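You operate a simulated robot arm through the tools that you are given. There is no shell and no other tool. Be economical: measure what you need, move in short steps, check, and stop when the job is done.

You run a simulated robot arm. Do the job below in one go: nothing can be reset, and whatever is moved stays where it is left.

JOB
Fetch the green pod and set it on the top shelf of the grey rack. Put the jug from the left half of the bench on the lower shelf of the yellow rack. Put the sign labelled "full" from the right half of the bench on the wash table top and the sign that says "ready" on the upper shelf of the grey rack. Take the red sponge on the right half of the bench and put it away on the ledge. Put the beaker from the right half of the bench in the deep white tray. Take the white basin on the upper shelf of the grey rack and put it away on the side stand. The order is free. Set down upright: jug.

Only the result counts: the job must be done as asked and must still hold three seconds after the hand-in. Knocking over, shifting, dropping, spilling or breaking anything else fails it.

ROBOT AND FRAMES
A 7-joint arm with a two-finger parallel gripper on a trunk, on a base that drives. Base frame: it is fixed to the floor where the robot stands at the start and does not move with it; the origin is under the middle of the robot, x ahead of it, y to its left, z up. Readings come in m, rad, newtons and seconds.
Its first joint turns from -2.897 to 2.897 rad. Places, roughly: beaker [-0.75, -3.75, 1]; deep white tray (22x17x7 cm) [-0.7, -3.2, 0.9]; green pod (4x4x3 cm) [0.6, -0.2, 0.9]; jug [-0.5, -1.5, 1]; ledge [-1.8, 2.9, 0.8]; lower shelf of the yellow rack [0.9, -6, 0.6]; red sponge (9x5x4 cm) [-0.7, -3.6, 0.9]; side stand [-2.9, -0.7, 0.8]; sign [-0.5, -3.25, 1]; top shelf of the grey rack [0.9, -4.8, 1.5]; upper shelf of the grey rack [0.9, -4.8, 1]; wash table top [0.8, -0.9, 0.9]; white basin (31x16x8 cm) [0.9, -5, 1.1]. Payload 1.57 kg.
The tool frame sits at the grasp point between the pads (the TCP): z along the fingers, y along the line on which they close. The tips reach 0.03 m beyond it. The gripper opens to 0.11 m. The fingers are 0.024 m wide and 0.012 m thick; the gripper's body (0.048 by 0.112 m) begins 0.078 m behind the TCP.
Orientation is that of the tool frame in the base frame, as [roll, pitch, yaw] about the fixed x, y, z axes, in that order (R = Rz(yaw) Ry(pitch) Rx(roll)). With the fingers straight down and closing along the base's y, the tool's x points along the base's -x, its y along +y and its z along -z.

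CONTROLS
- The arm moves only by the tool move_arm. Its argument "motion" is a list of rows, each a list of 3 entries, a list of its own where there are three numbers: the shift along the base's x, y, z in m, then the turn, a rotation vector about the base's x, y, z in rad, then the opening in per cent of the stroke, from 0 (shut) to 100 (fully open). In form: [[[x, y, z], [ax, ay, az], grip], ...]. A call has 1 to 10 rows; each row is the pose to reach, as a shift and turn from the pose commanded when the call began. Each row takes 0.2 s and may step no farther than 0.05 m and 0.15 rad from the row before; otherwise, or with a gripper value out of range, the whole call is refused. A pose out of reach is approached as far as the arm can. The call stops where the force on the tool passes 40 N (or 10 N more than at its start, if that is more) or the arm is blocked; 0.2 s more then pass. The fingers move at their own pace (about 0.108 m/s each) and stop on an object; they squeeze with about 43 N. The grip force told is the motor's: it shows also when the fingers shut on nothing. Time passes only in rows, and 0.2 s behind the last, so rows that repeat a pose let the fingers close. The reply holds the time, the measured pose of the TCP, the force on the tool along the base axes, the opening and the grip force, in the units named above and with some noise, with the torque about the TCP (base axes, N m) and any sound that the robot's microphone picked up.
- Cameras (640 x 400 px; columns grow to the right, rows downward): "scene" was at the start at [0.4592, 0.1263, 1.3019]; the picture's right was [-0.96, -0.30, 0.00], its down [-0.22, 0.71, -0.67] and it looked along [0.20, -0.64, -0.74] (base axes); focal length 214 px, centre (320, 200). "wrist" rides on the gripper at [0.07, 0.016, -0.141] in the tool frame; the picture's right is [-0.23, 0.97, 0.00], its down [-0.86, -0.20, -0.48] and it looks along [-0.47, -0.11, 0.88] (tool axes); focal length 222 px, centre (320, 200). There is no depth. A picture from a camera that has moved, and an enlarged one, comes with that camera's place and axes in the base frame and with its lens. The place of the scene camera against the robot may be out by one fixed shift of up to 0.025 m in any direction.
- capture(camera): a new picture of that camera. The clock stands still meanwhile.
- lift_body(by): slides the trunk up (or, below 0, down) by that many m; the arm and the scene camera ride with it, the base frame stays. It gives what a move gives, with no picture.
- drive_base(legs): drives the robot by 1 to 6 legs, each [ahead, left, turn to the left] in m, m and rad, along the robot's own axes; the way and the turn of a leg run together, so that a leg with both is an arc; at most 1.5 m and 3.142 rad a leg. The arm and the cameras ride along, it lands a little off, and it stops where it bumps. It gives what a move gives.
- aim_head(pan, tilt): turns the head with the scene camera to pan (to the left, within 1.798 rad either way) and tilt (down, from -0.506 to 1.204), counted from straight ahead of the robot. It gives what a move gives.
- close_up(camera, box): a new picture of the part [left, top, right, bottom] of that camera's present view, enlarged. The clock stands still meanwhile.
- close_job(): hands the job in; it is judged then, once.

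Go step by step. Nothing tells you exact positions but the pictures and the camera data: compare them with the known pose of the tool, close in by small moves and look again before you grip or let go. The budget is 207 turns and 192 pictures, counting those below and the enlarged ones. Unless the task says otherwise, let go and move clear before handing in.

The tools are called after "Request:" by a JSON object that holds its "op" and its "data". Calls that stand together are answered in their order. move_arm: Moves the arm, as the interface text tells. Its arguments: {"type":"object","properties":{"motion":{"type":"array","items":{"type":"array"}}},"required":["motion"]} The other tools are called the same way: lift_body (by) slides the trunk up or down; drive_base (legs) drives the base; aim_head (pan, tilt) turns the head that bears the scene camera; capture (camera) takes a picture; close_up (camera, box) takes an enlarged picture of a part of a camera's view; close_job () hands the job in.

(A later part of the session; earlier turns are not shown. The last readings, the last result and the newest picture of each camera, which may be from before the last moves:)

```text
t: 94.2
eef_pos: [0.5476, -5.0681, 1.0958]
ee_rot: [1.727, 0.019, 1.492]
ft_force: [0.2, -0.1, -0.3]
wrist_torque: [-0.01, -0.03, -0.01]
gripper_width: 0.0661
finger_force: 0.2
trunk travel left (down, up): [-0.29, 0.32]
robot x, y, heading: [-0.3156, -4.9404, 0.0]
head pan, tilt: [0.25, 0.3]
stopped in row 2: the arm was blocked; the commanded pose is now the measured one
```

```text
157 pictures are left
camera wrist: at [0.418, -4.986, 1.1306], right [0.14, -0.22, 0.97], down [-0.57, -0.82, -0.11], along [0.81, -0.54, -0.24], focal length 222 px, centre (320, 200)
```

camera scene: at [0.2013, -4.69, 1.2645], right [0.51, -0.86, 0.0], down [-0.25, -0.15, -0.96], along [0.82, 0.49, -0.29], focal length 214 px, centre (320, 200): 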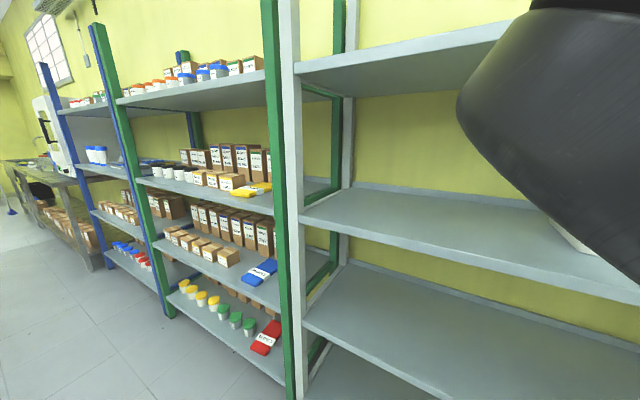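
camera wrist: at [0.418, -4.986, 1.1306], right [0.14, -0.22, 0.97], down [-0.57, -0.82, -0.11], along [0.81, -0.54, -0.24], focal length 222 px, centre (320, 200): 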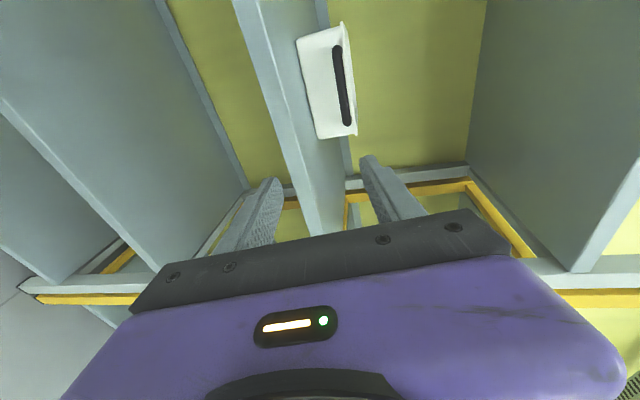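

The elbow sits as far forward as the hand, which is awkward. I back the base off and stretch the arm out so the elbow straightens.

Request:
{"op": "drive_base", "data": {"legs": [[-0.35, 0.0, 0]]}}

Request:
{"op": "move_arm", "data": {"motion": [[[0.03, 0, 0], [0, 0, 0], 60], [[0.07, 0, 0], [0, 0, 0], 60], [[0.11, 0, 0], [0, 0, 0.02], 60], [[0.15, 0, 0], [0, 0, 0.04], 60], [[0.19, 0, 0], [0, 0, 0.06], 60], [[0.23, 0, 0], [0, 0, 0.08], 60]]}}

Request:
{"op": "capture", "data": {"camera": "scene"}}

```text
t: 96.5
eef_pos: [0.1986, -5.0687, 1.0938]
ee_rot: [1.726, 0.017, 1.497]
ft_force: [0.4, -0.3, -0.3]
wrist_torque: [0.02, -0.03, 0.01]
gripper_width: 0.066
finger_force: 0.1
trunk travel left (down, up): [-0.29, 0.32]
robot x, y, heading: [-0.6654, -4.9445, 0.01]
head pan, tilt: [0.25, 0.3]
```

```text
t: 97.9
eef_pos: [0.4274, -5.0693, 1.0942]
ee_rot: [1.726, 0.016, 1.575]
ft_force: [-0.5, 0.3, 1.2]
wrist_torque: [0.0, -0.01, 0.03]
gripper_width: 0.066
finger_force: 0.1
trunk travel left (down, up): [-0.29, 0.32]
robot x, y, heading: [-0.6655, -4.9433, 0.007]
head pan, tilt: [0.25, 0.3]
```

```text
156 pictures are left
camera scene: at [-0.1402, -4.7153, 1.2642], right [0.26, -0.97, 0.0], down [-0.29, -0.08, -0.96], along [0.92, 0.24, -0.3], focal length 214 px, centre (320, 200)
```

scene: 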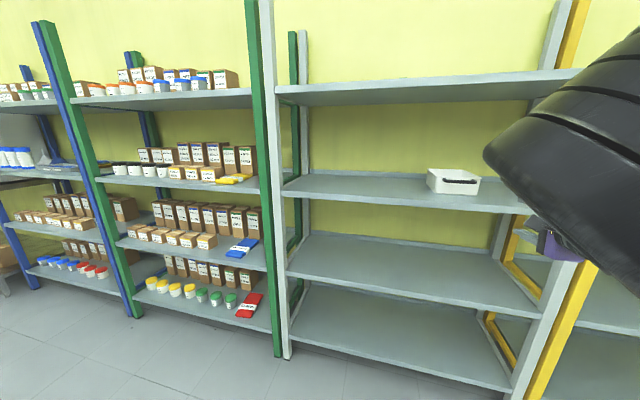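

That worked; orientation is clean. I level the tool and measure the handle with the wrist camera.

Request:
{"op": "move_arm", "data": {"motion": [[[0, 0, 0], [0, -0.08, 0], 60], [[0, 0, 0], [0, -0.15, 0], 60]]}}

Request:
{"op": "close_up", "data": {"camera": "wrist", "box": [200, 20, 456, 180]}}

Request:
{"op": "close_up", "data": {"camera": "scene", "box": [400, 140, 528, 220]}}

```text
t: 98.7
eef_pos: [0.4362, -5.0789, 1.0709]
ee_rot: [1.631, 0.034, 1.597]
ft_force: [0.0, -0.1, -0.6]
wrist_torque: [-0.02, 0.0, 0.0]
gripper_width: 0.0659
finger_force: 0.0
out of reach, approached as far as the arm can: row 2
trunk travel left (down, up): [-0.29, 0.32]
robot x, y, heading: [-0.6672, -4.9452, 0.005]
head pan, tilt: [0.25, 0.3]
stopped in row 2: the arm was blocked; the commanded pose is now the measured one
```

```text
2.50 times, centred on (328, 100) of wrist
camera zoom: at [0.2939, -5.011, 1.0918], right [0.06, -0.19, 0.98], down [-0.47, -0.87, -0.14], along [0.88, -0.45, -0.14], focal length 555 px, centre (300, 450)
```

zoom: 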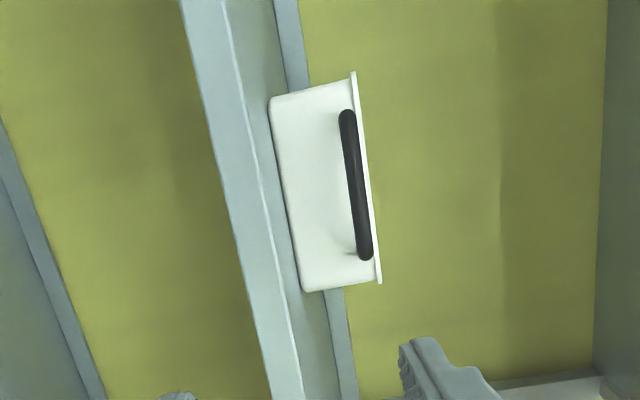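

```text
5.00 times, centred on (464, 180) of scene
camera zoom: at [-0.1402, -4.715, 1.2642], right [0.26, -0.97, 0.0], down [-0.29, -0.08, -0.96], along [0.92, 0.24, -0.3], focal length 1072 px, centre (-400, 300)
```

zoom: 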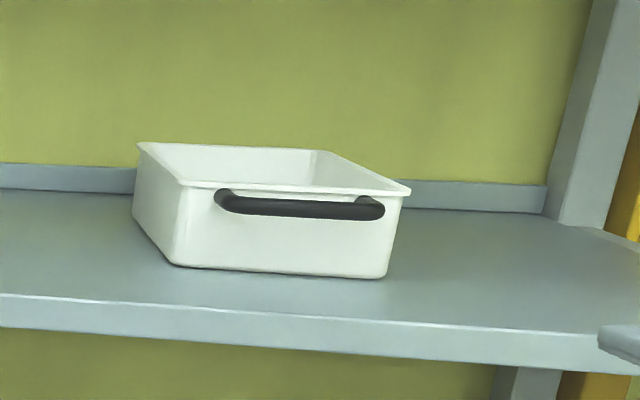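

I put the bar at about (0.79, -5.04, 1.104); the scene camera reads about 24 mm low. I raise, align and roll closer.

Request:
{"op": "lift_body", "data": {"by": 0.033}}

Request:
{"op": "drive_base", "data": {"legs": [[0.26, 0.038, 0]]}}

Request:
{"op": "capture", "data": {"camera": "wrist"}}

Request:
{"op": "capture", "data": {"camera": "scene"}}

```text
t: 99.5
eef_pos: [0.4347, -5.0795, 1.1044]
ee_rot: [1.629, 0.034, 1.595]
ft_force: [0.4, 0.0, 0.1]
wrist_torque: [-0.01, 0.0, 0.0]
gripper_width: 0.0659
finger_force: 0.0
trunk travel left (down, up): [-0.323, 0.287]
robot x, y, heading: [-0.6659, -4.943, 0.007]
head pan, tilt: [0.25, 0.3]
```

```text
t: 101.3
eef_pos: [0.6909, -5.0378, 1.1032]
ee_rot: [1.628, 0.033, 1.596]
ft_force: [-1.8, 1.3, -0.5]
wrist_torque: [0.02, 0.01, 0.01]
gripper_width: 0.0662
finger_force: 0.1
trunk travel left (down, up): [-0.323, 0.287]
robot x, y, heading: [-0.4109, -4.9013, 0.011]
head pan, tilt: [0.25, 0.3]
```

```text
153 pictures are left
camera wrist: at [0.5487, -4.9702, 1.1253], right [0.06, -0.19, 0.98], down [-0.47, -0.87, -0.14], along [0.88, -0.45, -0.14], focal length 222 px, centre (320, 200)
```

wrist: 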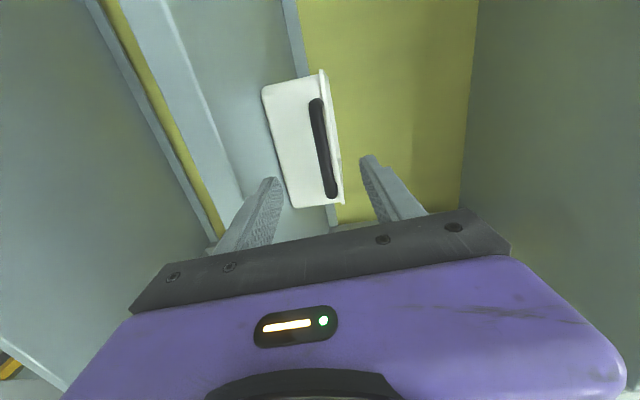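

```text
152 pictures are left
camera scene: at [0.1145, -4.6742, 1.2971], right [0.26, -0.97, 0.0], down [-0.29, -0.08, -0.96], along [0.92, 0.25, -0.3], focal length 214 px, centre (320, 200)
```

scene: 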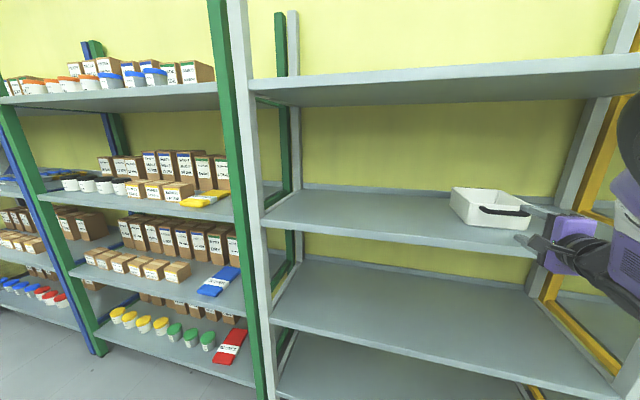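

The bar lies between the finger planes at x≈0.80. I roll in 0.09 and check.

Request:
{"op": "drive_base", "data": {"legs": [[0.09, 0.0, 0]]}}

Request:
{"op": "close_up", "data": {"camera": "wrist", "box": [200, 90, 456, 250]}}

Request:
{"op": "close_up", "data": {"camera": "scene", "box": [440, 160, 640, 285]}}

```text
t: 102.4
eef_pos: [0.7812, -5.0361, 1.1046]
ee_rot: [1.63, 0.031, 1.597]
ft_force: [-0.5, 0.5, -0.8]
wrist_torque: [-0.01, 0.0, 0.0]
gripper_width: 0.0662
finger_force: 0.2
trunk travel left (down, up): [-0.323, 0.287]
robot x, y, heading: [-0.3223, -4.9015, 0.008]
head pan, tilt: [0.25, 0.3]
```

```text
2.50 times, centred on (328, 170) of wrist
camera zoom: at [0.6391, -4.9692, 1.1245], right [0.06, -0.19, 0.98], down [-0.47, -0.87, -0.14], along [0.88, -0.45, -0.14], focal length 555 px, centre (300, 275)
```

zoom: 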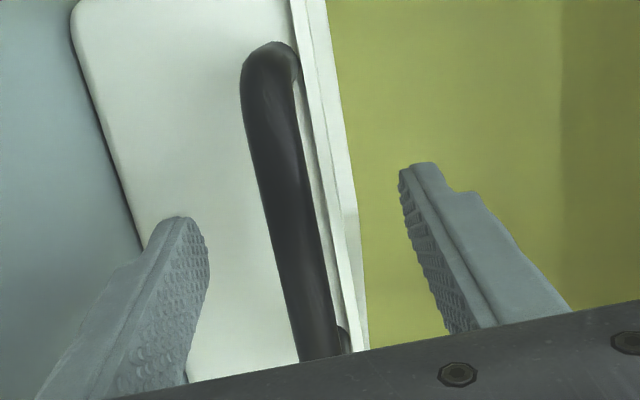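

```text
3.20 times, centred on (540, 222) of scene
camera zoom: at [0.2049, -4.6733, 1.2971], right [0.26, -0.97, 0.0], down [-0.29, -0.08, -0.96], along [0.92, 0.25, -0.3], focal length 686 px, centre (-384, 128)
```

zoom: 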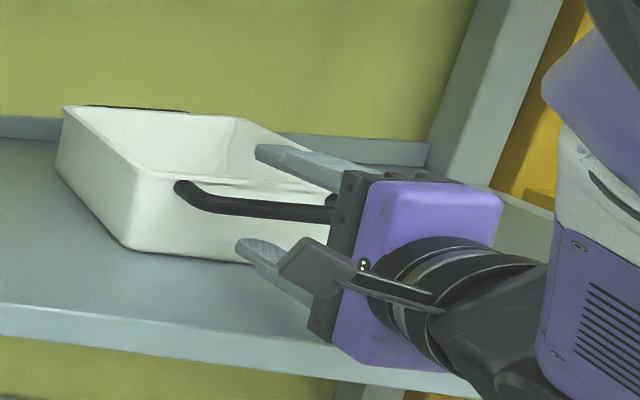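

The bar is between the fingers, almost at the TCP. I pull back 8 mm so that the upper tip clears the rim, and close.

Request:
{"op": "move_arm", "data": {"motion": [[[-0.008, 0, -0.004], [0, 0, 0], 60], [[-0.008, 0, -0.004], [0, 0, 0], 30], [[-0.008, 0, -0.004], [0, 0, 0], 15], [[-0.008, 0, -0.004], [0, 0, 0], 0], [[-0.008, 0, -0.004], [0, 0, 0], 0]]}}

Request:
{"op": "close_up", "data": {"camera": "wrist", "box": [200, 90, 456, 250]}}

Request:
{"op": "close_up", "data": {"camera": "scene", "box": [440, 160, 640, 285]}}

```text
t: 103.6
eef_pos: [0.771, -5.0386, 1.0881]
ee_rot: [1.643, 0.035, 1.595]
ft_force: [-5.1, 0.5, 10.0]
wrist_torque: [0.78, -0.15, 0.26]
gripper_width: 0.0139
finger_force: 30.3
trunk travel left (down, up): [-0.323, 0.287]
robot x, y, heading: [-0.3178, -4.9012, 0.01]
head pan, tilt: [0.25, 0.3]
```

```text
2.50 times, centred on (328, 170) of wrist
camera zoom: at [0.6294, -4.9703, 1.1115], right [0.08, -0.19, 0.98], down [-0.47, -0.87, -0.13], along [0.88, -0.45, -0.16], focal length 555 px, centre (300, 275)
```

zoom: 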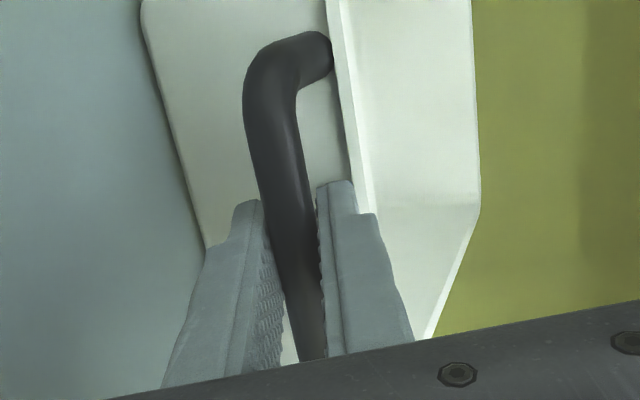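

```text
3.20 times, centred on (540, 222) of scene
camera zoom: at [0.2044, -4.6733, 1.2972], right [0.26, -0.97, 0.0], down [-0.29, -0.08, -0.96], along [0.92, 0.25, -0.3], focal length 686 px, centre (-384, 128)
```

zoom: 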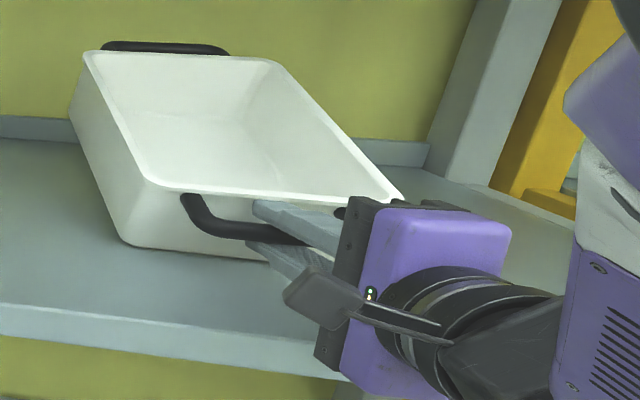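

The grip has pitched the basin's rear up a little; the bar is held. I lift a few centimetres and look at how it hangs.

Request:
{"op": "lift_body", "data": {"by": 0.05}}

Request:
{"op": "capture", "data": {"camera": "scene"}}

Request:
{"op": "capture", "data": {"camera": "wrist"}}

```text
t: 104.5
eef_pos: [0.7716, -5.0382, 1.1379]
ee_rot: [1.641, 0.035, 1.595]
ft_force: [-1.6, 0.1, -0.8]
wrist_torque: [0.07, -0.07, -0.04]
gripper_width: 0.0134
finger_force: 29.9
trunk travel left (down, up): [-0.373, 0.237]
robot x, y, heading: [-0.3168, -4.9065, 0.009]
head pan, tilt: [0.25, 0.3]
```

```text
147 pictures are left
camera scene: at [0.2049, -4.6733, 1.3472], right [0.26, -0.97, 0.0], down [-0.29, -0.08, -0.96], along [0.92, 0.25, -0.3], focal length 214 px, centre (320, 200)
```

scene: 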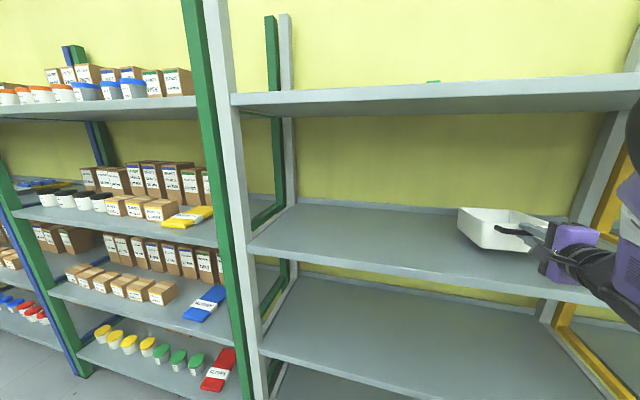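

```text
146 pictures are left
camera wrist: at [0.63, -4.9701, 1.1611], right [0.08, -0.19, 0.98], down [-0.47, -0.87, -0.14], along [0.88, -0.45, -0.16], focal length 222 px, centre (320, 200)
```

wrist: 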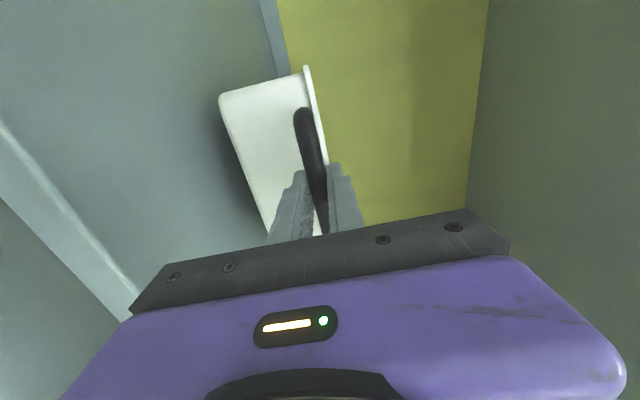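

Request:
{"op": "close_up", "data": {"camera": "scene", "box": [420, 180, 620, 305]}}

```text
3.20 times, centred on (520, 242) of scene
camera zoom: at [0.2049, -4.6733, 1.3472], right [0.26, -0.97, 0.0], down [-0.29, -0.08, -0.96], along [0.92, 0.25, -0.3], focal length 686 px, centre (-320, 64)
```

zoom: 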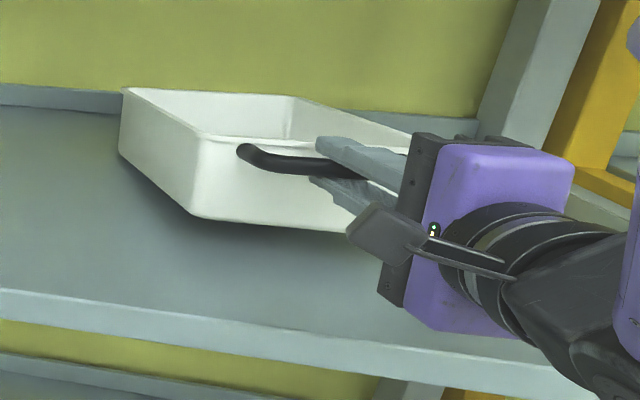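

Request:
{"op": "lift_body", "data": {"by": 0.05}}

Request:
{"op": "close_up", "data": {"camera": "scene", "box": [400, 170, 640, 320]}}

```text
t: 105.5
eef_pos: [0.7724, -5.0367, 1.1897]
ee_rot: [1.643, 0.035, 1.596]
ft_force: [-1.3, -0.2, -0.3]
wrist_torque: [0.12, -0.11, -0.01]
gripper_width: 0.0131
finger_force: 29.9
trunk travel left (down, up): [-0.423, 0.187]
robot x, y, heading: [-0.3224, -4.902, 0.008]
head pan, tilt: [0.25, 0.3]
```

```text
2.67 times, centred on (520, 245) of scene
camera zoom: at [0.2049, -4.6733, 1.3972], right [0.26, -0.97, 0.0], down [-0.29, -0.08, -0.96], along [0.92, 0.25, -0.3], focal length 572 px, centre (-213, 80)
```

zoom: 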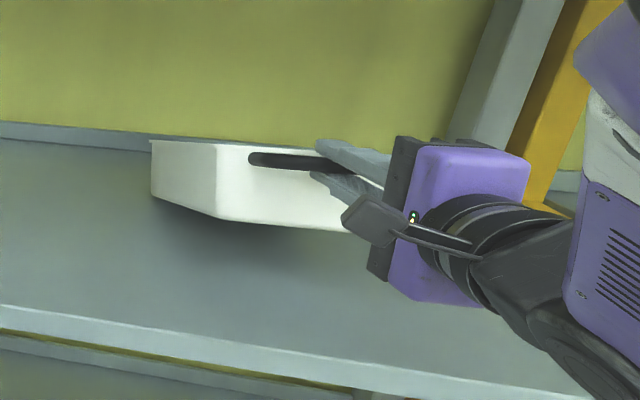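

The bar just turns between the pads, so the basin droops. I set it back down and will grip its long side wall instead, with the tool tilted about 45°.

Request:
{"op": "lift_body", "data": {"by": -0.085}}

Request:
{"op": "move_arm", "data": {"motion": [[[0, 0, 0], [0, 0, 0], 20], [[0, 0, 0], [0, 0, 0], 45], [[0, 0, 0], [0, 0, 0], 60]]}}

Request:
{"op": "close_up", "data": {"camera": "scene", "box": [400, 170, 640, 320]}}

```text
t: 106.7
eef_pos: [0.7721, -5.0373, 1.1047]
ee_rot: [1.641, 0.035, 1.597]
ft_force: [0.8, -2.6, 7.3]
wrist_torque: [0.63, -0.13, -0.16]
gripper_width: 0.0132
finger_force: 30.5
trunk travel left (down, up): [-0.338, 0.272]
robot x, y, heading: [-0.3209, -4.8977, 0.013]
head pan, tilt: [0.25, 0.3]
```

```text
t: 107.5
eef_pos: [0.7711, -5.0363, 1.1043]
ee_rot: [1.644, 0.036, 1.598]
ft_force: [-1.1, 0.6, -0.7]
wrist_torque: [0.01, 0.0, 0.02]
gripper_width: 0.0657
finger_force: 0.1
trunk travel left (down, up): [-0.338, 0.272]
robot x, y, heading: [-0.3168, -4.9014, 0.009]
head pan, tilt: [0.25, 0.3]
```

```text
2.67 times, centred on (520, 245) of scene
camera zoom: at [0.2049, -4.6732, 1.3121], right [0.26, -0.97, 0.0], down [-0.29, -0.08, -0.96], along [0.92, 0.25, -0.3], focal length 572 px, centre (-213, 80)
```

zoom: 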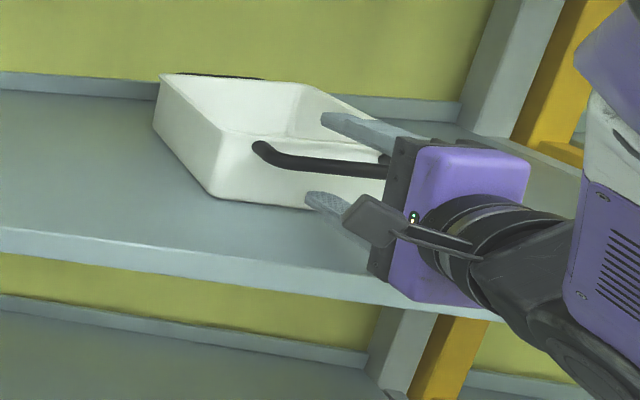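

The basin is flat again. I back out and turn the tool to a 45° downward tilt, closing along y.

Request:
{"op": "drive_base", "data": {"legs": [[-0.4, 0.0, 0]]}}

Request:
{"op": "move_arm", "data": {"motion": [[[0, 0, 0], [-0.1235, 0.051, 0.051], 60], [[0, 0, 0], [-0.247, 0.102, 0.102], 60], [[0, 0, 0], [-0.3705, 0.1535, 0.1535], 60], [[0, 0, 0], [-0.494, 0.2047, 0.2047], 60], [[0, 0, 0], [-0.6175, 0.256, 0.256], 60], [[0, 0, 0], [-0.741, 0.307, 0.307], 60], [[0, 0, 0], [-0.8645, 0.358, 0.358], 60], [[0, 0, 0], [-0.988, 0.409, 0.409], 60], [[0, 0, 0], [-1.1115, 0.4605, 0.4605], 60], [[0, 0, 0], [-1.235, 0.5117, 0.5117], 60]]}}

Request:
{"op": "move_arm", "data": {"motion": [[[0, 0, 0.02], [-0.1235, 0.051, 0.051], 60], [[0, 0, 0.04], [-0.247, 0.102, 0.102], 60]]}}

Request:
{"op": "capture", "data": {"camera": "scene"}}

Request:
{"op": "capture", "data": {"camera": "wrist"}}

```text
t: 110.0
eef_pos: [0.3658, -5.0432, 1.1034]
ee_rot: [1.643, 0.034, 1.595]
ft_force: [0.5, 0.1, -0.1]
wrist_torque: [0.0, -0.01, 0.0]
gripper_width: 0.0658
finger_force: 0.2
trunk travel left (down, up): [-0.338, 0.272]
robot x, y, heading: [-0.7232, -4.9075, 0.008]
head pan, tilt: [0.25, 0.3]
```

```text
t: 112.2
eef_pos: [0.3672, -5.0435, 1.1039]
ee_rot: [2.882, 0.831, 2.826]
ft_force: [0.2, -0.4, 0.4]
wrist_torque: [-0.01, 0.02, -0.01]
gripper_width: 0.0658
finger_force: 0.0
trunk travel left (down, up): [-0.338, 0.272]
robot x, y, heading: [-0.7271, -4.9085, 0.01]
head pan, tilt: [0.25, 0.3]
```

```text
t: 112.8
eef_pos: [0.3679, -5.0424, 1.1429]
ee_rot: [-3.033, 0.76, -3.09]
ft_force: [1.3, 0.2, -0.7]
wrist_torque: [0.03, -0.03, 0.0]
gripper_width: 0.0662
finger_force: 0.0
trunk travel left (down, up): [-0.338, 0.272]
robot x, y, heading: [-0.7227, -4.9069, 0.009]
head pan, tilt: [0.25, 0.3]
```

```text
142 pictures are left
camera scene: at [-0.1997, -4.678, 1.3121], right [0.25, -0.97, 0.0], down [-0.29, -0.08, -0.96], along [0.92, 0.24, -0.3], focal length 214 px, centre (320, 200)
```

scene: 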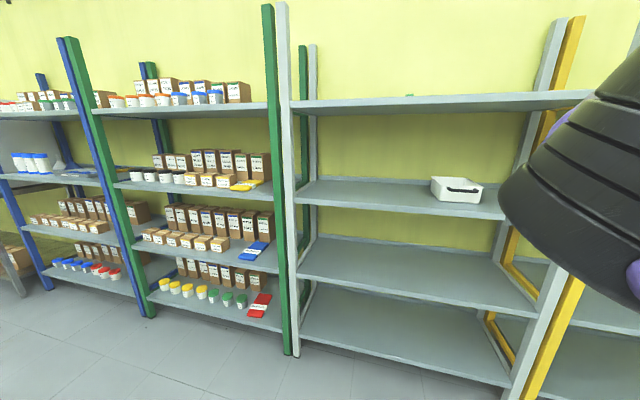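

```text
141 pictures are left
camera wrist: at [0.2189, -5.0183, 1.1953], right [0.19, 0.98, 0.08], down [0.28, -0.13, 0.95], along [0.94, -0.16, -0.3], focal length 222 px, centre (320, 200)
```

wrist: 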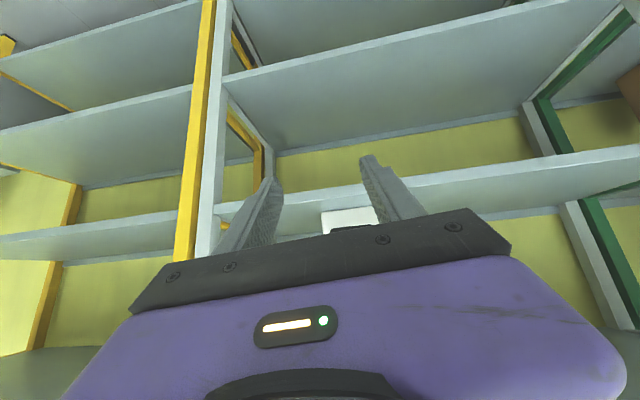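

Request:
{"op": "close_up", "data": {"camera": "scene", "box": [392, 150, 520, 230]}}

```text
5.00 times, centred on (456, 190) of scene
camera zoom: at [-0.1997, -4.678, 1.3121], right [0.25, -0.97, 0.0], down [-0.29, -0.08, -0.96], along [0.92, 0.24, -0.3], focal length 1072 px, centre (-360, 250)
```

zoom: 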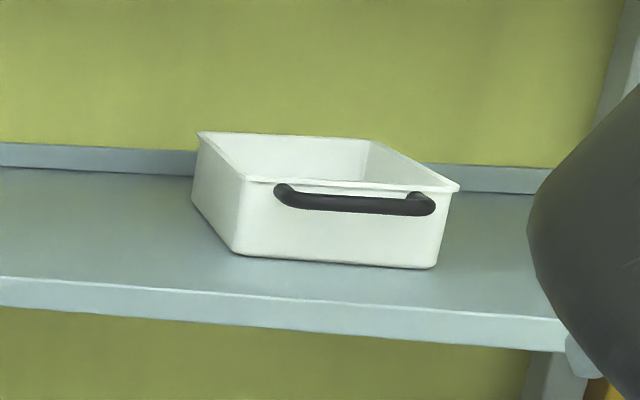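

Basin's left wall is near y≈-4.97 with rim z≈1.115, front x≈0.80. I fix the tool's lean, raise, align and roll in above it.

Request:
{"op": "move_arm", "data": {"motion": [[[0, 0, 0.03], [0.078, 0, -0.04], 60], [[0, 0, 0.06], [0.078, 0, -0.04], 60]]}}

Request:
{"op": "drive_base", "data": {"legs": [[0.38, 0.072, 0]]}}

Request:
{"op": "capture", "data": {"camera": "scene"}}

Request:
{"op": "capture", "data": {"camera": "wrist"}}

```text
t: 113.4
eef_pos: [0.3637, -5.0415, 1.203]
ee_rot: [3.14, 0.76, 3.075]
ft_force: [-0.1, 0.4, 0.2]
wrist_torque: [-0.02, 0.01, -0.03]
gripper_width: 0.0661
finger_force: 0.1
trunk travel left (down, up): [-0.338, 0.272]
robot x, y, heading: [-0.7279, -4.9062, 0.012]
head pan, tilt: [0.25, 0.3]
```

```text
t: 115.8
eef_pos: [0.7479, -4.9545, 1.2034]
ee_rot: [3.138, 0.758, 3.085]
ft_force: [-0.1, 0.2, -0.1]
wrist_torque: [-0.02, 0.01, -0.02]
gripper_width: 0.066
finger_force: 0.0
trunk travel left (down, up): [-0.338, 0.272]
robot x, y, heading: [-0.3426, -4.827, 0.018]
head pan, tilt: [0.25, 0.3]
```

```text
139 pictures are left
camera scene: at [0.1804, -4.5961, 1.3121], right [0.26, -0.96, 0.0], down [-0.29, -0.08, -0.96], along [0.92, 0.25, -0.3], focal length 214 px, centre (320, 200)
```

scene: 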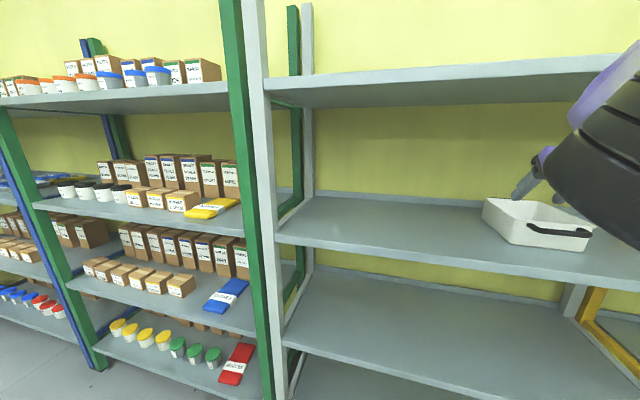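

```text
138 pictures are left
camera wrist: at [0.6013, -4.9296, 1.2569], right [0.22, 0.96, 0.16], down [0.28, -0.22, 0.94], along [0.94, -0.16, -0.32], focal length 222 px, centre (320, 200)
```

wrist: 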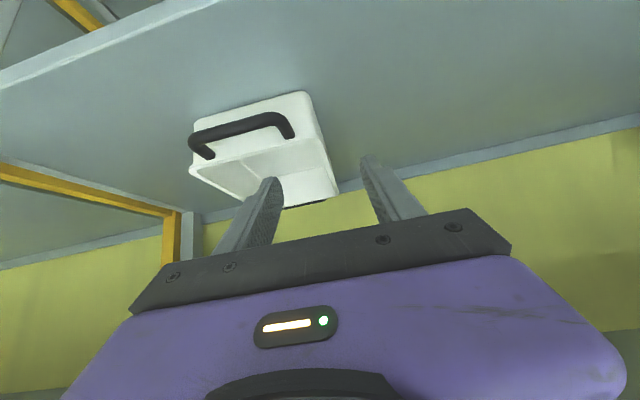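

Request:
{"op": "close_up", "data": {"camera": "wrist", "box": [180, 80, 420, 230]}}

```text
2.67 times, centred on (300, 155) of wrist
camera zoom: at [0.6013, -4.9296, 1.2569], right [0.22, 0.96, 0.16], down [0.28, -0.22, 0.94], along [0.94, -0.16, -0.32], focal length 592 px, centre (373, 320)
```

zoom: 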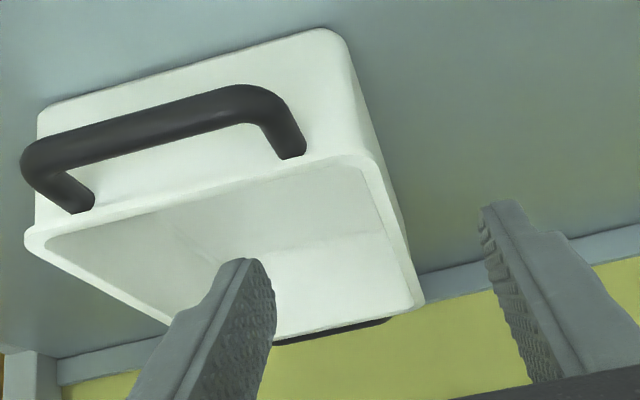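

The left wall runs at y≈-4.96 (x 0.81–1.01), rim z≈1.11. I roll forward so that the fingers straddle it, then lower.

Request:
{"op": "drive_base", "data": {"legs": [[0.137, -0.012, -0.01]]}}

Request:
{"op": "lift_body", "data": {"by": -0.06}}

Request:
{"op": "capture", "data": {"camera": "wrist"}}

Request:
{"op": "close_up", "data": {"camera": "scene", "box": [400, 100, 640, 250]}}

```text
t: 117.2
eef_pos: [0.8869, -4.978, 1.2037]
ee_rot: [-3.141, 0.76, 3.074]
ft_force: [0.5, 0.0, 0.1]
wrist_torque: [0.02, 0.04, -0.01]
gripper_width: 0.066
finger_force: 0.0
trunk travel left (down, up): [-0.338, 0.272]
robot x, y, heading: [-0.203, -4.8376, 0.002]
head pan, tilt: [0.25, 0.3]
```

```text
t: 118.2
eef_pos: [0.8853, -4.9781, 1.1438]
ee_rot: [3.138, 0.759, 3.074]
ft_force: [0.2, -0.7, -0.4]
wrist_torque: [0.02, -0.01, 0.03]
gripper_width: 0.0659
finger_force: 0.1
trunk travel left (down, up): [-0.278, 0.332]
robot x, y, heading: [-0.2034, -4.8375, 0.006]
head pan, tilt: [0.25, 0.3]
```

```text
136 pictures are left
camera wrist: at [0.7403, -4.9506, 1.1969], right [0.23, 0.96, 0.16], down [0.28, -0.22, 0.94], along [0.93, -0.17, -0.32], focal length 222 px, centre (320, 200)
```

wrist: 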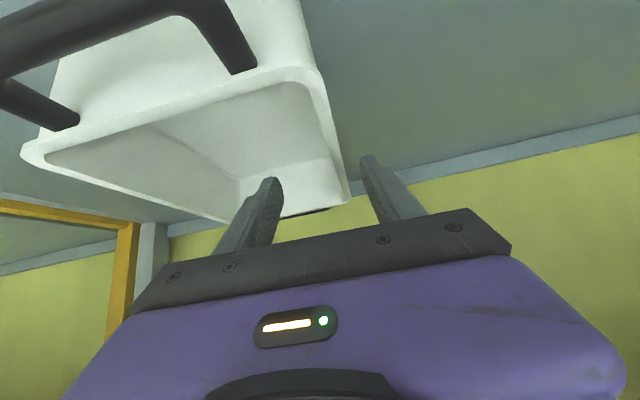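

```text
2.67 times, centred on (520, 175) of scene
camera zoom: at [0.3231, -4.6124, 1.2522], right [0.25, -0.97, 0.0], down [-0.29, -0.07, -0.96], along [0.92, 0.24, -0.3], focal length 572 px, centre (-213, 267)
```

zoom: 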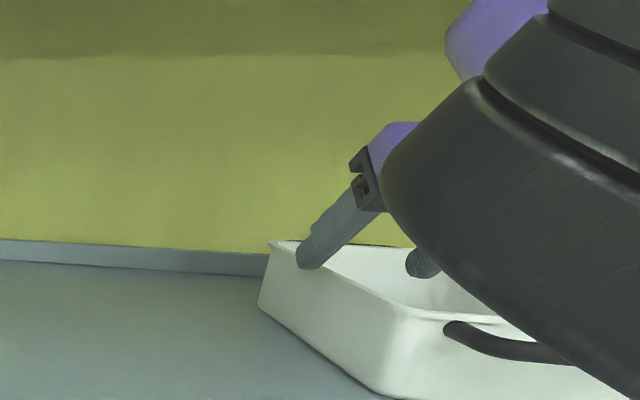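

The wall is between the fingers; I centre by 12 mm, lower 45 mm and check.

Request:
{"op": "move_arm", "data": {"motion": [[[0, 0.012, -0.01], [0, 0, 0], 60], [[0, 0.012, -0.03], [0, 0, 0], 60], [[0, 0.012, -0.045], [0, 0, 0], 60]]}}

Request:
{"op": "capture", "data": {"camera": "wrist"}}

Request:
{"op": "close_up", "data": {"camera": "scene", "box": [400, 100, 640, 250]}}

```text
t: 119.0
eef_pos: [0.8869, -4.9645, 1.099]
ee_rot: [3.139, 0.76, 3.073]
ft_force: [-1.3, -0.1, 0.7]
wrist_torque: [0.03, -0.03, 0.01]
gripper_width: 0.0661
finger_force: 0.0
trunk travel left (down, up): [-0.278, 0.332]
robot x, y, heading: [-0.2024, -4.8409, 0.0]
head pan, tilt: [0.25, 0.3]
```

```text
134 pictures are left
camera wrist: at [0.7404, -4.9377, 1.1519], right [0.23, 0.96, 0.16], down [0.28, -0.22, 0.94], along [0.93, -0.17, -0.32], focal length 222 px, centre (320, 200)
```

wrist: 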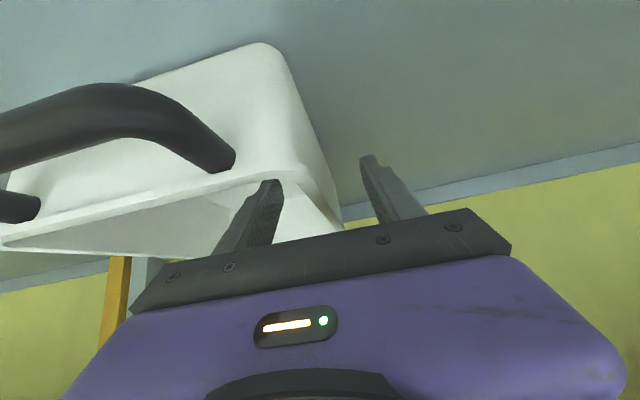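

```text
2.67 times, centred on (520, 175) of scene
camera zoom: at [0.323, -4.6125, 1.2522], right [0.25, -0.97, 0.0], down [-0.29, -0.07, -0.96], along [0.92, 0.24, -0.3], focal length 572 px, centre (-213, 267)
```

zoom: 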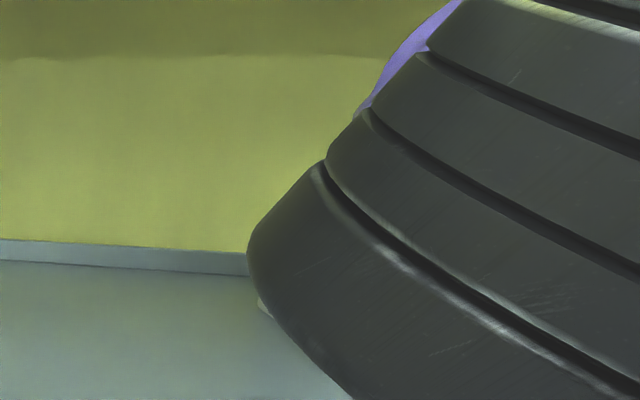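

The fingers straddle the left wall. I close and then lift with the trunk.

Request:
{"op": "move_arm", "data": {"motion": [[[0, 0, 0], [0, 0, 0], 40], [[0, 0, 0], [0, 0, 0], 20], [[0, 0, 0], [0, 0, 0], 0], [[0, 0, 0], [0, 0, 0], 0], [[0, 0, 0], [0, 0, 0], 0]]}}

Request:
{"op": "lift_body", "data": {"by": 0.04}}

Request:
{"op": "capture", "data": {"camera": "wrist"}}

Request:
{"op": "capture", "data": {"camera": "scene"}}

```text
t: 120.2
eef_pos: [0.887, -4.9643, 1.0992]
ee_rot: [3.138, 0.759, 3.075]
ft_force: [-0.5, 0.2, -0.5]
wrist_torque: [-0.17, -0.15, -0.04]
gripper_width: 0.0037
finger_force: 24.5
trunk travel left (down, up): [-0.278, 0.332]
robot x, y, heading: [-0.2, -4.8387, 0.004]
head pan, tilt: [0.25, 0.3]
```

```text
t: 121.0
eef_pos: [0.8879, -4.9658, 1.1382]
ee_rot: [3.14, 0.757, 3.073]
ft_force: [1.5, -0.5, -2.4]
wrist_torque: [0.19, 0.06, 0.02]
gripper_width: 0.0037
finger_force: 24.8
trunk travel left (down, up): [-0.318, 0.292]
robot x, y, heading: [-0.2034, -4.8392, 0.006]
head pan, tilt: [0.25, 0.3]
```

```text
132 pictures are left
camera wrist: at [0.7406, -4.9377, 1.1919], right [0.23, 0.96, 0.16], down [0.28, -0.22, 0.94], along [0.93, -0.17, -0.32], focal length 222 px, centre (320, 200)
```

wrist: 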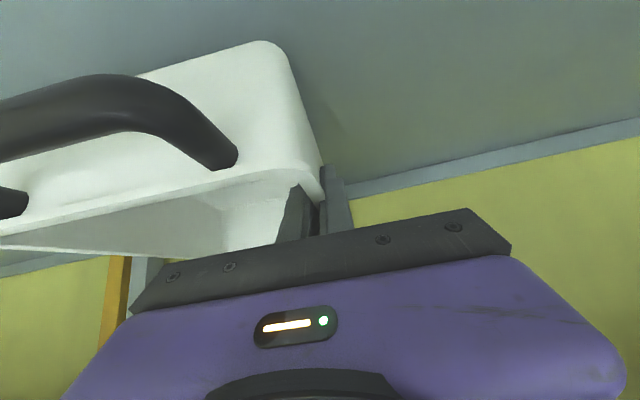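

```text
131 pictures are left
camera scene: at [0.3231, -4.6125, 1.2921], right [0.25, -0.97, 0.0], down [-0.29, -0.07, -0.96], along [0.92, 0.24, -0.3], focal length 214 px, centre (320, 200)
```

scene: 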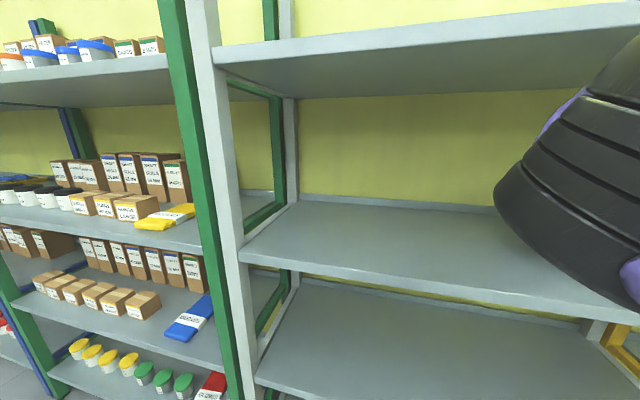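

The basin is held level (about 0.25 kg). I back straight out of the rack and look around for the way to the side stand.

Request:
{"op": "drive_base", "data": {"legs": [[-0.5, 0.0, 0]]}}

Request:
{"op": "aim_head", "data": {"pan": 1.79, "tilt": 0.25}}

Request:
{"op": "capture", "data": {"camera": "scene"}}

Request:
{"op": "capture", "data": {"camera": "wrist"}}

```text
t: 124.0
eef_pos: [0.3817, -4.965, 1.1386]
ee_rot: [3.141, 0.759, 3.078]
ft_force: [-0.1, -1.5, -2.6]
wrist_torque: [0.21, 0.06, -0.01]
gripper_width: 0.0039
finger_force: 24.2
trunk travel left (down, up): [-0.318, 0.292]
robot x, y, heading: [-0.7072, -4.8437, 0.007]
head pan, tilt: [0.25, 0.3]
```

```text
t: 125.6
eef_pos: [0.3816, -4.9648, 1.1388]
ee_rot: [3.139, 0.759, 3.076]
ft_force: [-0.6, 0.4, -2.1]
wrist_torque: [0.17, 0.06, 0.02]
gripper_width: 0.0037
finger_force: 24.2
trunk travel left (down, up): [-0.318, 0.292]
robot x, y, heading: [-0.7065, -4.8418, 0.009]
head pan, tilt: [1.791, 0.25]
```

```text
130 pictures are left
camera scene: at [-0.2944, -4.5476, 1.2968], right [0.97, 0.23, 0.0], down [0.06, -0.24, -0.97], along [-0.22, 0.94, -0.25], focal length 214 px, centre (320, 200)
```

scene: 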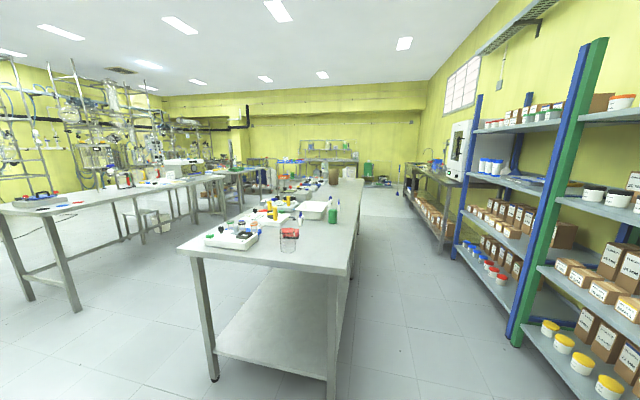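

```text
129 pictures are left
camera wrist: at [0.2354, -4.9387, 1.192], right [0.23, 0.96, 0.16], down [0.28, -0.22, 0.94], along [0.93, -0.17, -0.32], focal length 222 px, centre (320, 200)
```

wrist: 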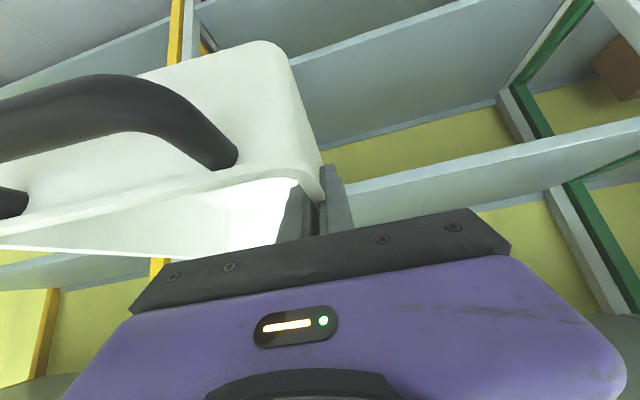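

The bench spans x -1.1…-0.4, y up from -3.8; a second table begins at x≈-2.3, so there is an aisle around x≈-1.7. I back into the open, turn left and look along that aisle.

Request:
{"op": "drive_base", "data": {"legs": [[-1.0, -0.35, 0], [0, 0, 1.562]]}}

Request:
{"op": "aim_head", "data": {"pan": 0.45, "tilt": 0.3}}

Request:
{"op": "capture", "data": {"camera": "scene"}}

```text
t: 134.9
eef_pos: [-1.5866, -4.1103, 1.1388]
ee_rot: [3.141, 0.759, -1.645]
ft_force: [-0.5, -0.3, -1.9]
wrist_torque: [-0.1, 0.22, 0.01]
gripper_width: 0.0039
finger_force: 24.5
trunk travel left (down, up): [-0.318, 0.292]
robot x, y, heading: [-1.7176, -5.1983, 1.568]
head pan, tilt: [1.791, 0.25]
```

```text
t: 136.4
eef_pos: [-1.585, -4.1111, 1.1383]
ee_rot: [3.141, 0.76, -1.648]
ft_force: [0.2, 0.2, -2.0]
wrist_torque: [-0.09, 0.19, 0.0]
gripper_width: 0.0036
finger_force: 24.4
trunk travel left (down, up): [-0.318, 0.292]
robot x, y, heading: [-1.7171, -5.2, 1.571]
head pan, tilt: [0.45, 0.3]
```

```text
128 pictures are left
camera scene: at [-1.9489, -4.6859, 1.2921], right [0.9, 0.43, 0.0], down [0.13, -0.27, -0.96], along [-0.42, 0.86, -0.3], focal length 214 px, centre (320, 200)
```

scene: 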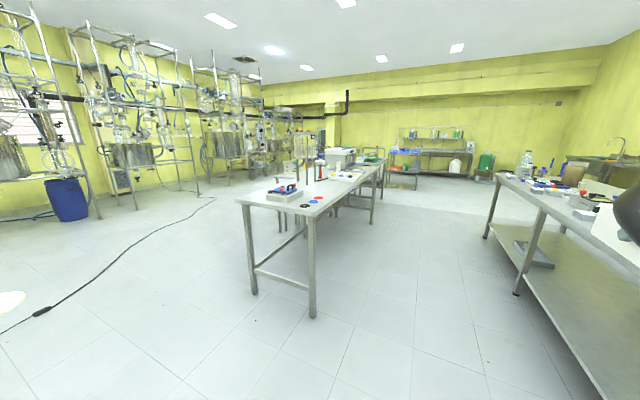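

The aisle is clear. I drive up it and look at the stand.

Request:
{"op": "drive_base", "data": {"legs": [[1.5, 0.05, 0], [1.3, 0, 0]]}}

Request:
{"op": "aim_head", "data": {"pan": 0.6, "tilt": 0.35}}

Request:
{"op": "capture", "data": {"camera": "scene"}}

```text
refused: leg 1 is longer than a leg can be; nothing moved
```

```text
t: 137.1
eef_pos: [-1.5852, -4.111, 1.1386]
ee_rot: [3.141, 0.76, -1.646]
ft_force: [-0.5, -0.2, -2.6]
wrist_torque: [-0.09, 0.13, -0.01]
gripper_width: 0.0037
finger_force: 24.5
trunk travel left (down, up): [-0.318, 0.292]
robot x, y, heading: [-1.7168, -5.2008, 1.574]
head pan, tilt: [0.6, 0.351]
```

```text
127 pictures are left
camera scene: at [-1.9607, -4.6931, 1.2874], right [0.83, 0.56, 0.0], down [0.19, -0.28, -0.94], along [-0.53, 0.78, -0.34], focal length 214 px, centre (320, 200)
```

scene: 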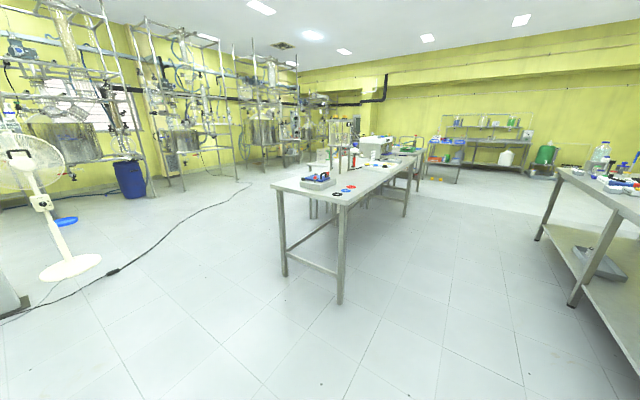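

Request:
{"op": "drive_base", "data": {"legs": [[1.49, 0.05, 0], [1.3, 0, 0]]}}

Request:
{"op": "capture", "data": {"camera": "scene"}}

```text
t: 150.7
eef_pos: [-1.51, -1.3149, 1.1373]
ee_rot: [3.14, 0.759, -1.689]
ft_force: [-0.6, -0.3, -2.2]
wrist_torque: [-0.04, 0.23, -0.01]
gripper_width: 0.0041
finger_force: 24.7
trunk travel left (down, up): [-0.318, 0.292]
robot x, y, heading: [-1.6897, -2.3965, 1.525]
head pan, tilt: [0.6, 0.351]
```

```text
126 pictures are left
camera scene: at [-1.9098, -1.8799, 1.2874], right [0.85, 0.53, 0.0], down [0.18, -0.29, -0.94], along [-0.5, 0.8, -0.34], focal length 214 px, centre (320, 200)
```

scene: 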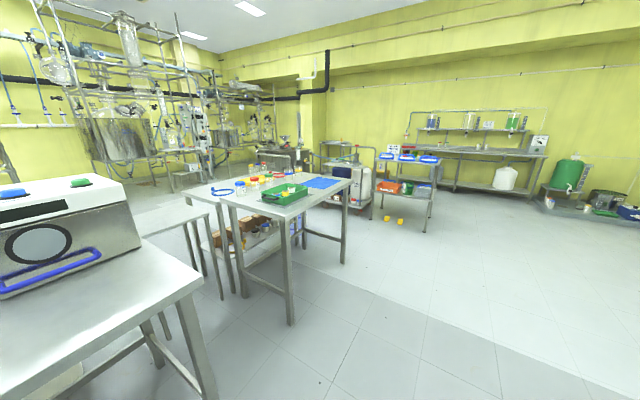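

The side stand is this table with jars, a green tray and a blue mat. I enlarge it.

Request:
{"op": "close_up", "data": {"camera": "scene", "box": [180, 150, 372, 270]}}

```text
3.33 times, centred on (276, 210) of scene
camera zoom: at [-1.9098, -1.8799, 1.2874], right [0.85, 0.53, 0.0], down [0.18, -0.29, -0.94], along [-0.5, 0.8, -0.34], focal length 715 px, centre (467, 167)
```

zoom: 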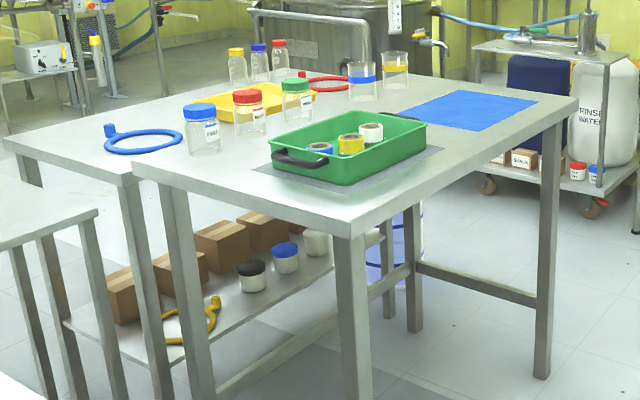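

Free space on the stand is around the blue mat at about (-2.85, -0.27). I drive up to y≈-0.48 and check before turning toward it.

Request:
{"op": "drive_base", "data": {"legs": [[0, 0, 0.046], [1.3, 0.0, 0], [0.62, 0.0, 0]]}}

Request:
{"op": "aim_head", "data": {"pan": 0.9, "tilt": 0.45}}

Request:
{"op": "capture", "data": {"camera": "scene"}}

```text
t: 160.6
eef_pos: [-1.5286, 0.5877, 1.1386]
ee_rot: [3.14, 0.759, -1.659]
ft_force: [-0.6, 0.0, -2.7]
wrist_torque: [-0.04, 0.19, 0.0]
gripper_width: 0.0038
finger_force: 25.1
trunk travel left (down, up): [-0.318, 0.292]
robot x, y, heading: [-1.671, -0.4947, 1.559]
head pan, tilt: [0.6, 0.351]
```

```text
t: 161.4
eef_pos: [-1.5276, 0.5887, 1.1392]
ee_rot: [3.139, 0.759, -1.657]
ft_force: [0.1, 0.3, -2.7]
wrist_torque: [-0.07, 0.18, 0.0]
gripper_width: 0.0038
finger_force: 24.3
trunk travel left (down, up): [-0.318, 0.292]
robot x, y, heading: [-1.669, -0.4978, 1.559]
head pan, tilt: [0.901, 0.45]
```

```text
124 pictures are left
camera scene: at [-1.9293, -0.009, 1.2782], right [0.63, 0.78, 0.0], down [0.34, -0.27, -0.9], along [-0.7, 0.57, -0.44], focal length 214 px, centre (320, 200)
```

scene: 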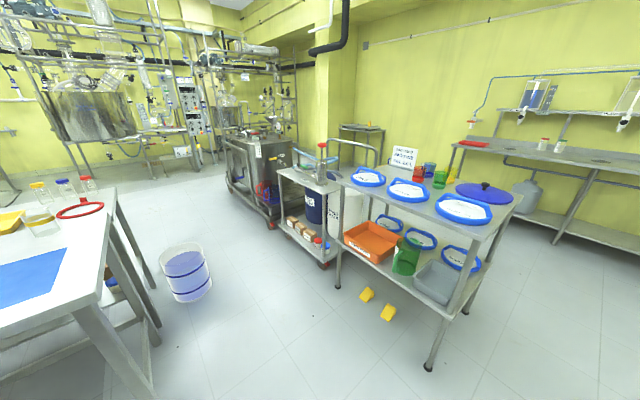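

The sweep toward the stand is clear above z≈1.05. I turn left to face it.

Request:
{"op": "drive_base", "data": {"legs": [[0, 0, 1.582]]}}

Request:
{"op": "aim_head", "data": {"pan": -0.1, "tilt": 0.6}}

Request:
{"op": "capture", "data": {"camera": "scene"}}

Request:
{"op": "capture", "data": {"camera": "wrist"}}

```text
t: 165.7
eef_pos: [-2.7595, -0.3627, 1.1377]
ee_rot: [3.141, 0.757, -0.079]
ft_force: [-0.5, -0.8, -2.0]
wrist_torque: [-0.2, -0.07, -0.01]
gripper_width: 0.0038
finger_force: 24.3
trunk travel left (down, up): [-0.318, 0.292]
robot x, y, heading: [-1.6726, -0.5007, 3.135]
head pan, tilt: [0.901, 0.45]
```

```text
t: 166.9
eef_pos: [-2.7597, -0.3614, 1.1387]
ee_rot: [3.141, 0.759, -0.079]
ft_force: [-0.1, 0.3, -3.0]
wrist_torque: [-0.18, -0.05, 0.02]
gripper_width: 0.0038
finger_force: 25.3
trunk travel left (down, up): [-0.318, 0.292]
robot x, y, heading: [-1.671, -0.4967, 3.137]
head pan, tilt: [-0.099, 0.6]
```

```text
123 pictures are left
camera scene: at [-2.1795, -0.6855, 1.2646], right [0.1, 0.99, 0.0], down [0.56, -0.06, -0.83], along [-0.82, 0.09, -0.56], focal length 214 px, centre (320, 200)
```

scene: 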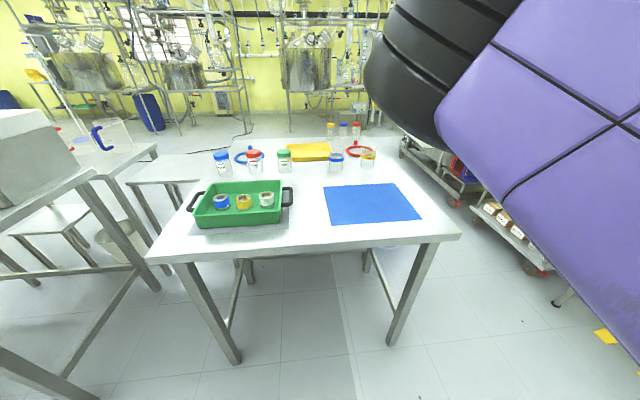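

```text
122 pictures are left
camera wrist: at [-2.6134, -0.3893, 1.1919], right [-0.24, -0.96, 0.16], down [-0.27, 0.22, 0.94], along [-0.93, 0.18, -0.32], focal length 222 px, centre (320, 200)
```

wrist: 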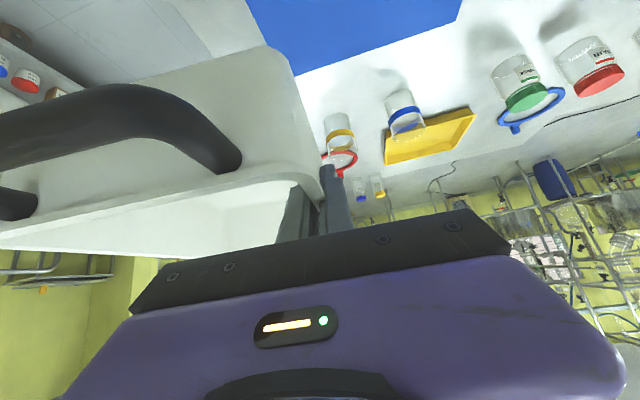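

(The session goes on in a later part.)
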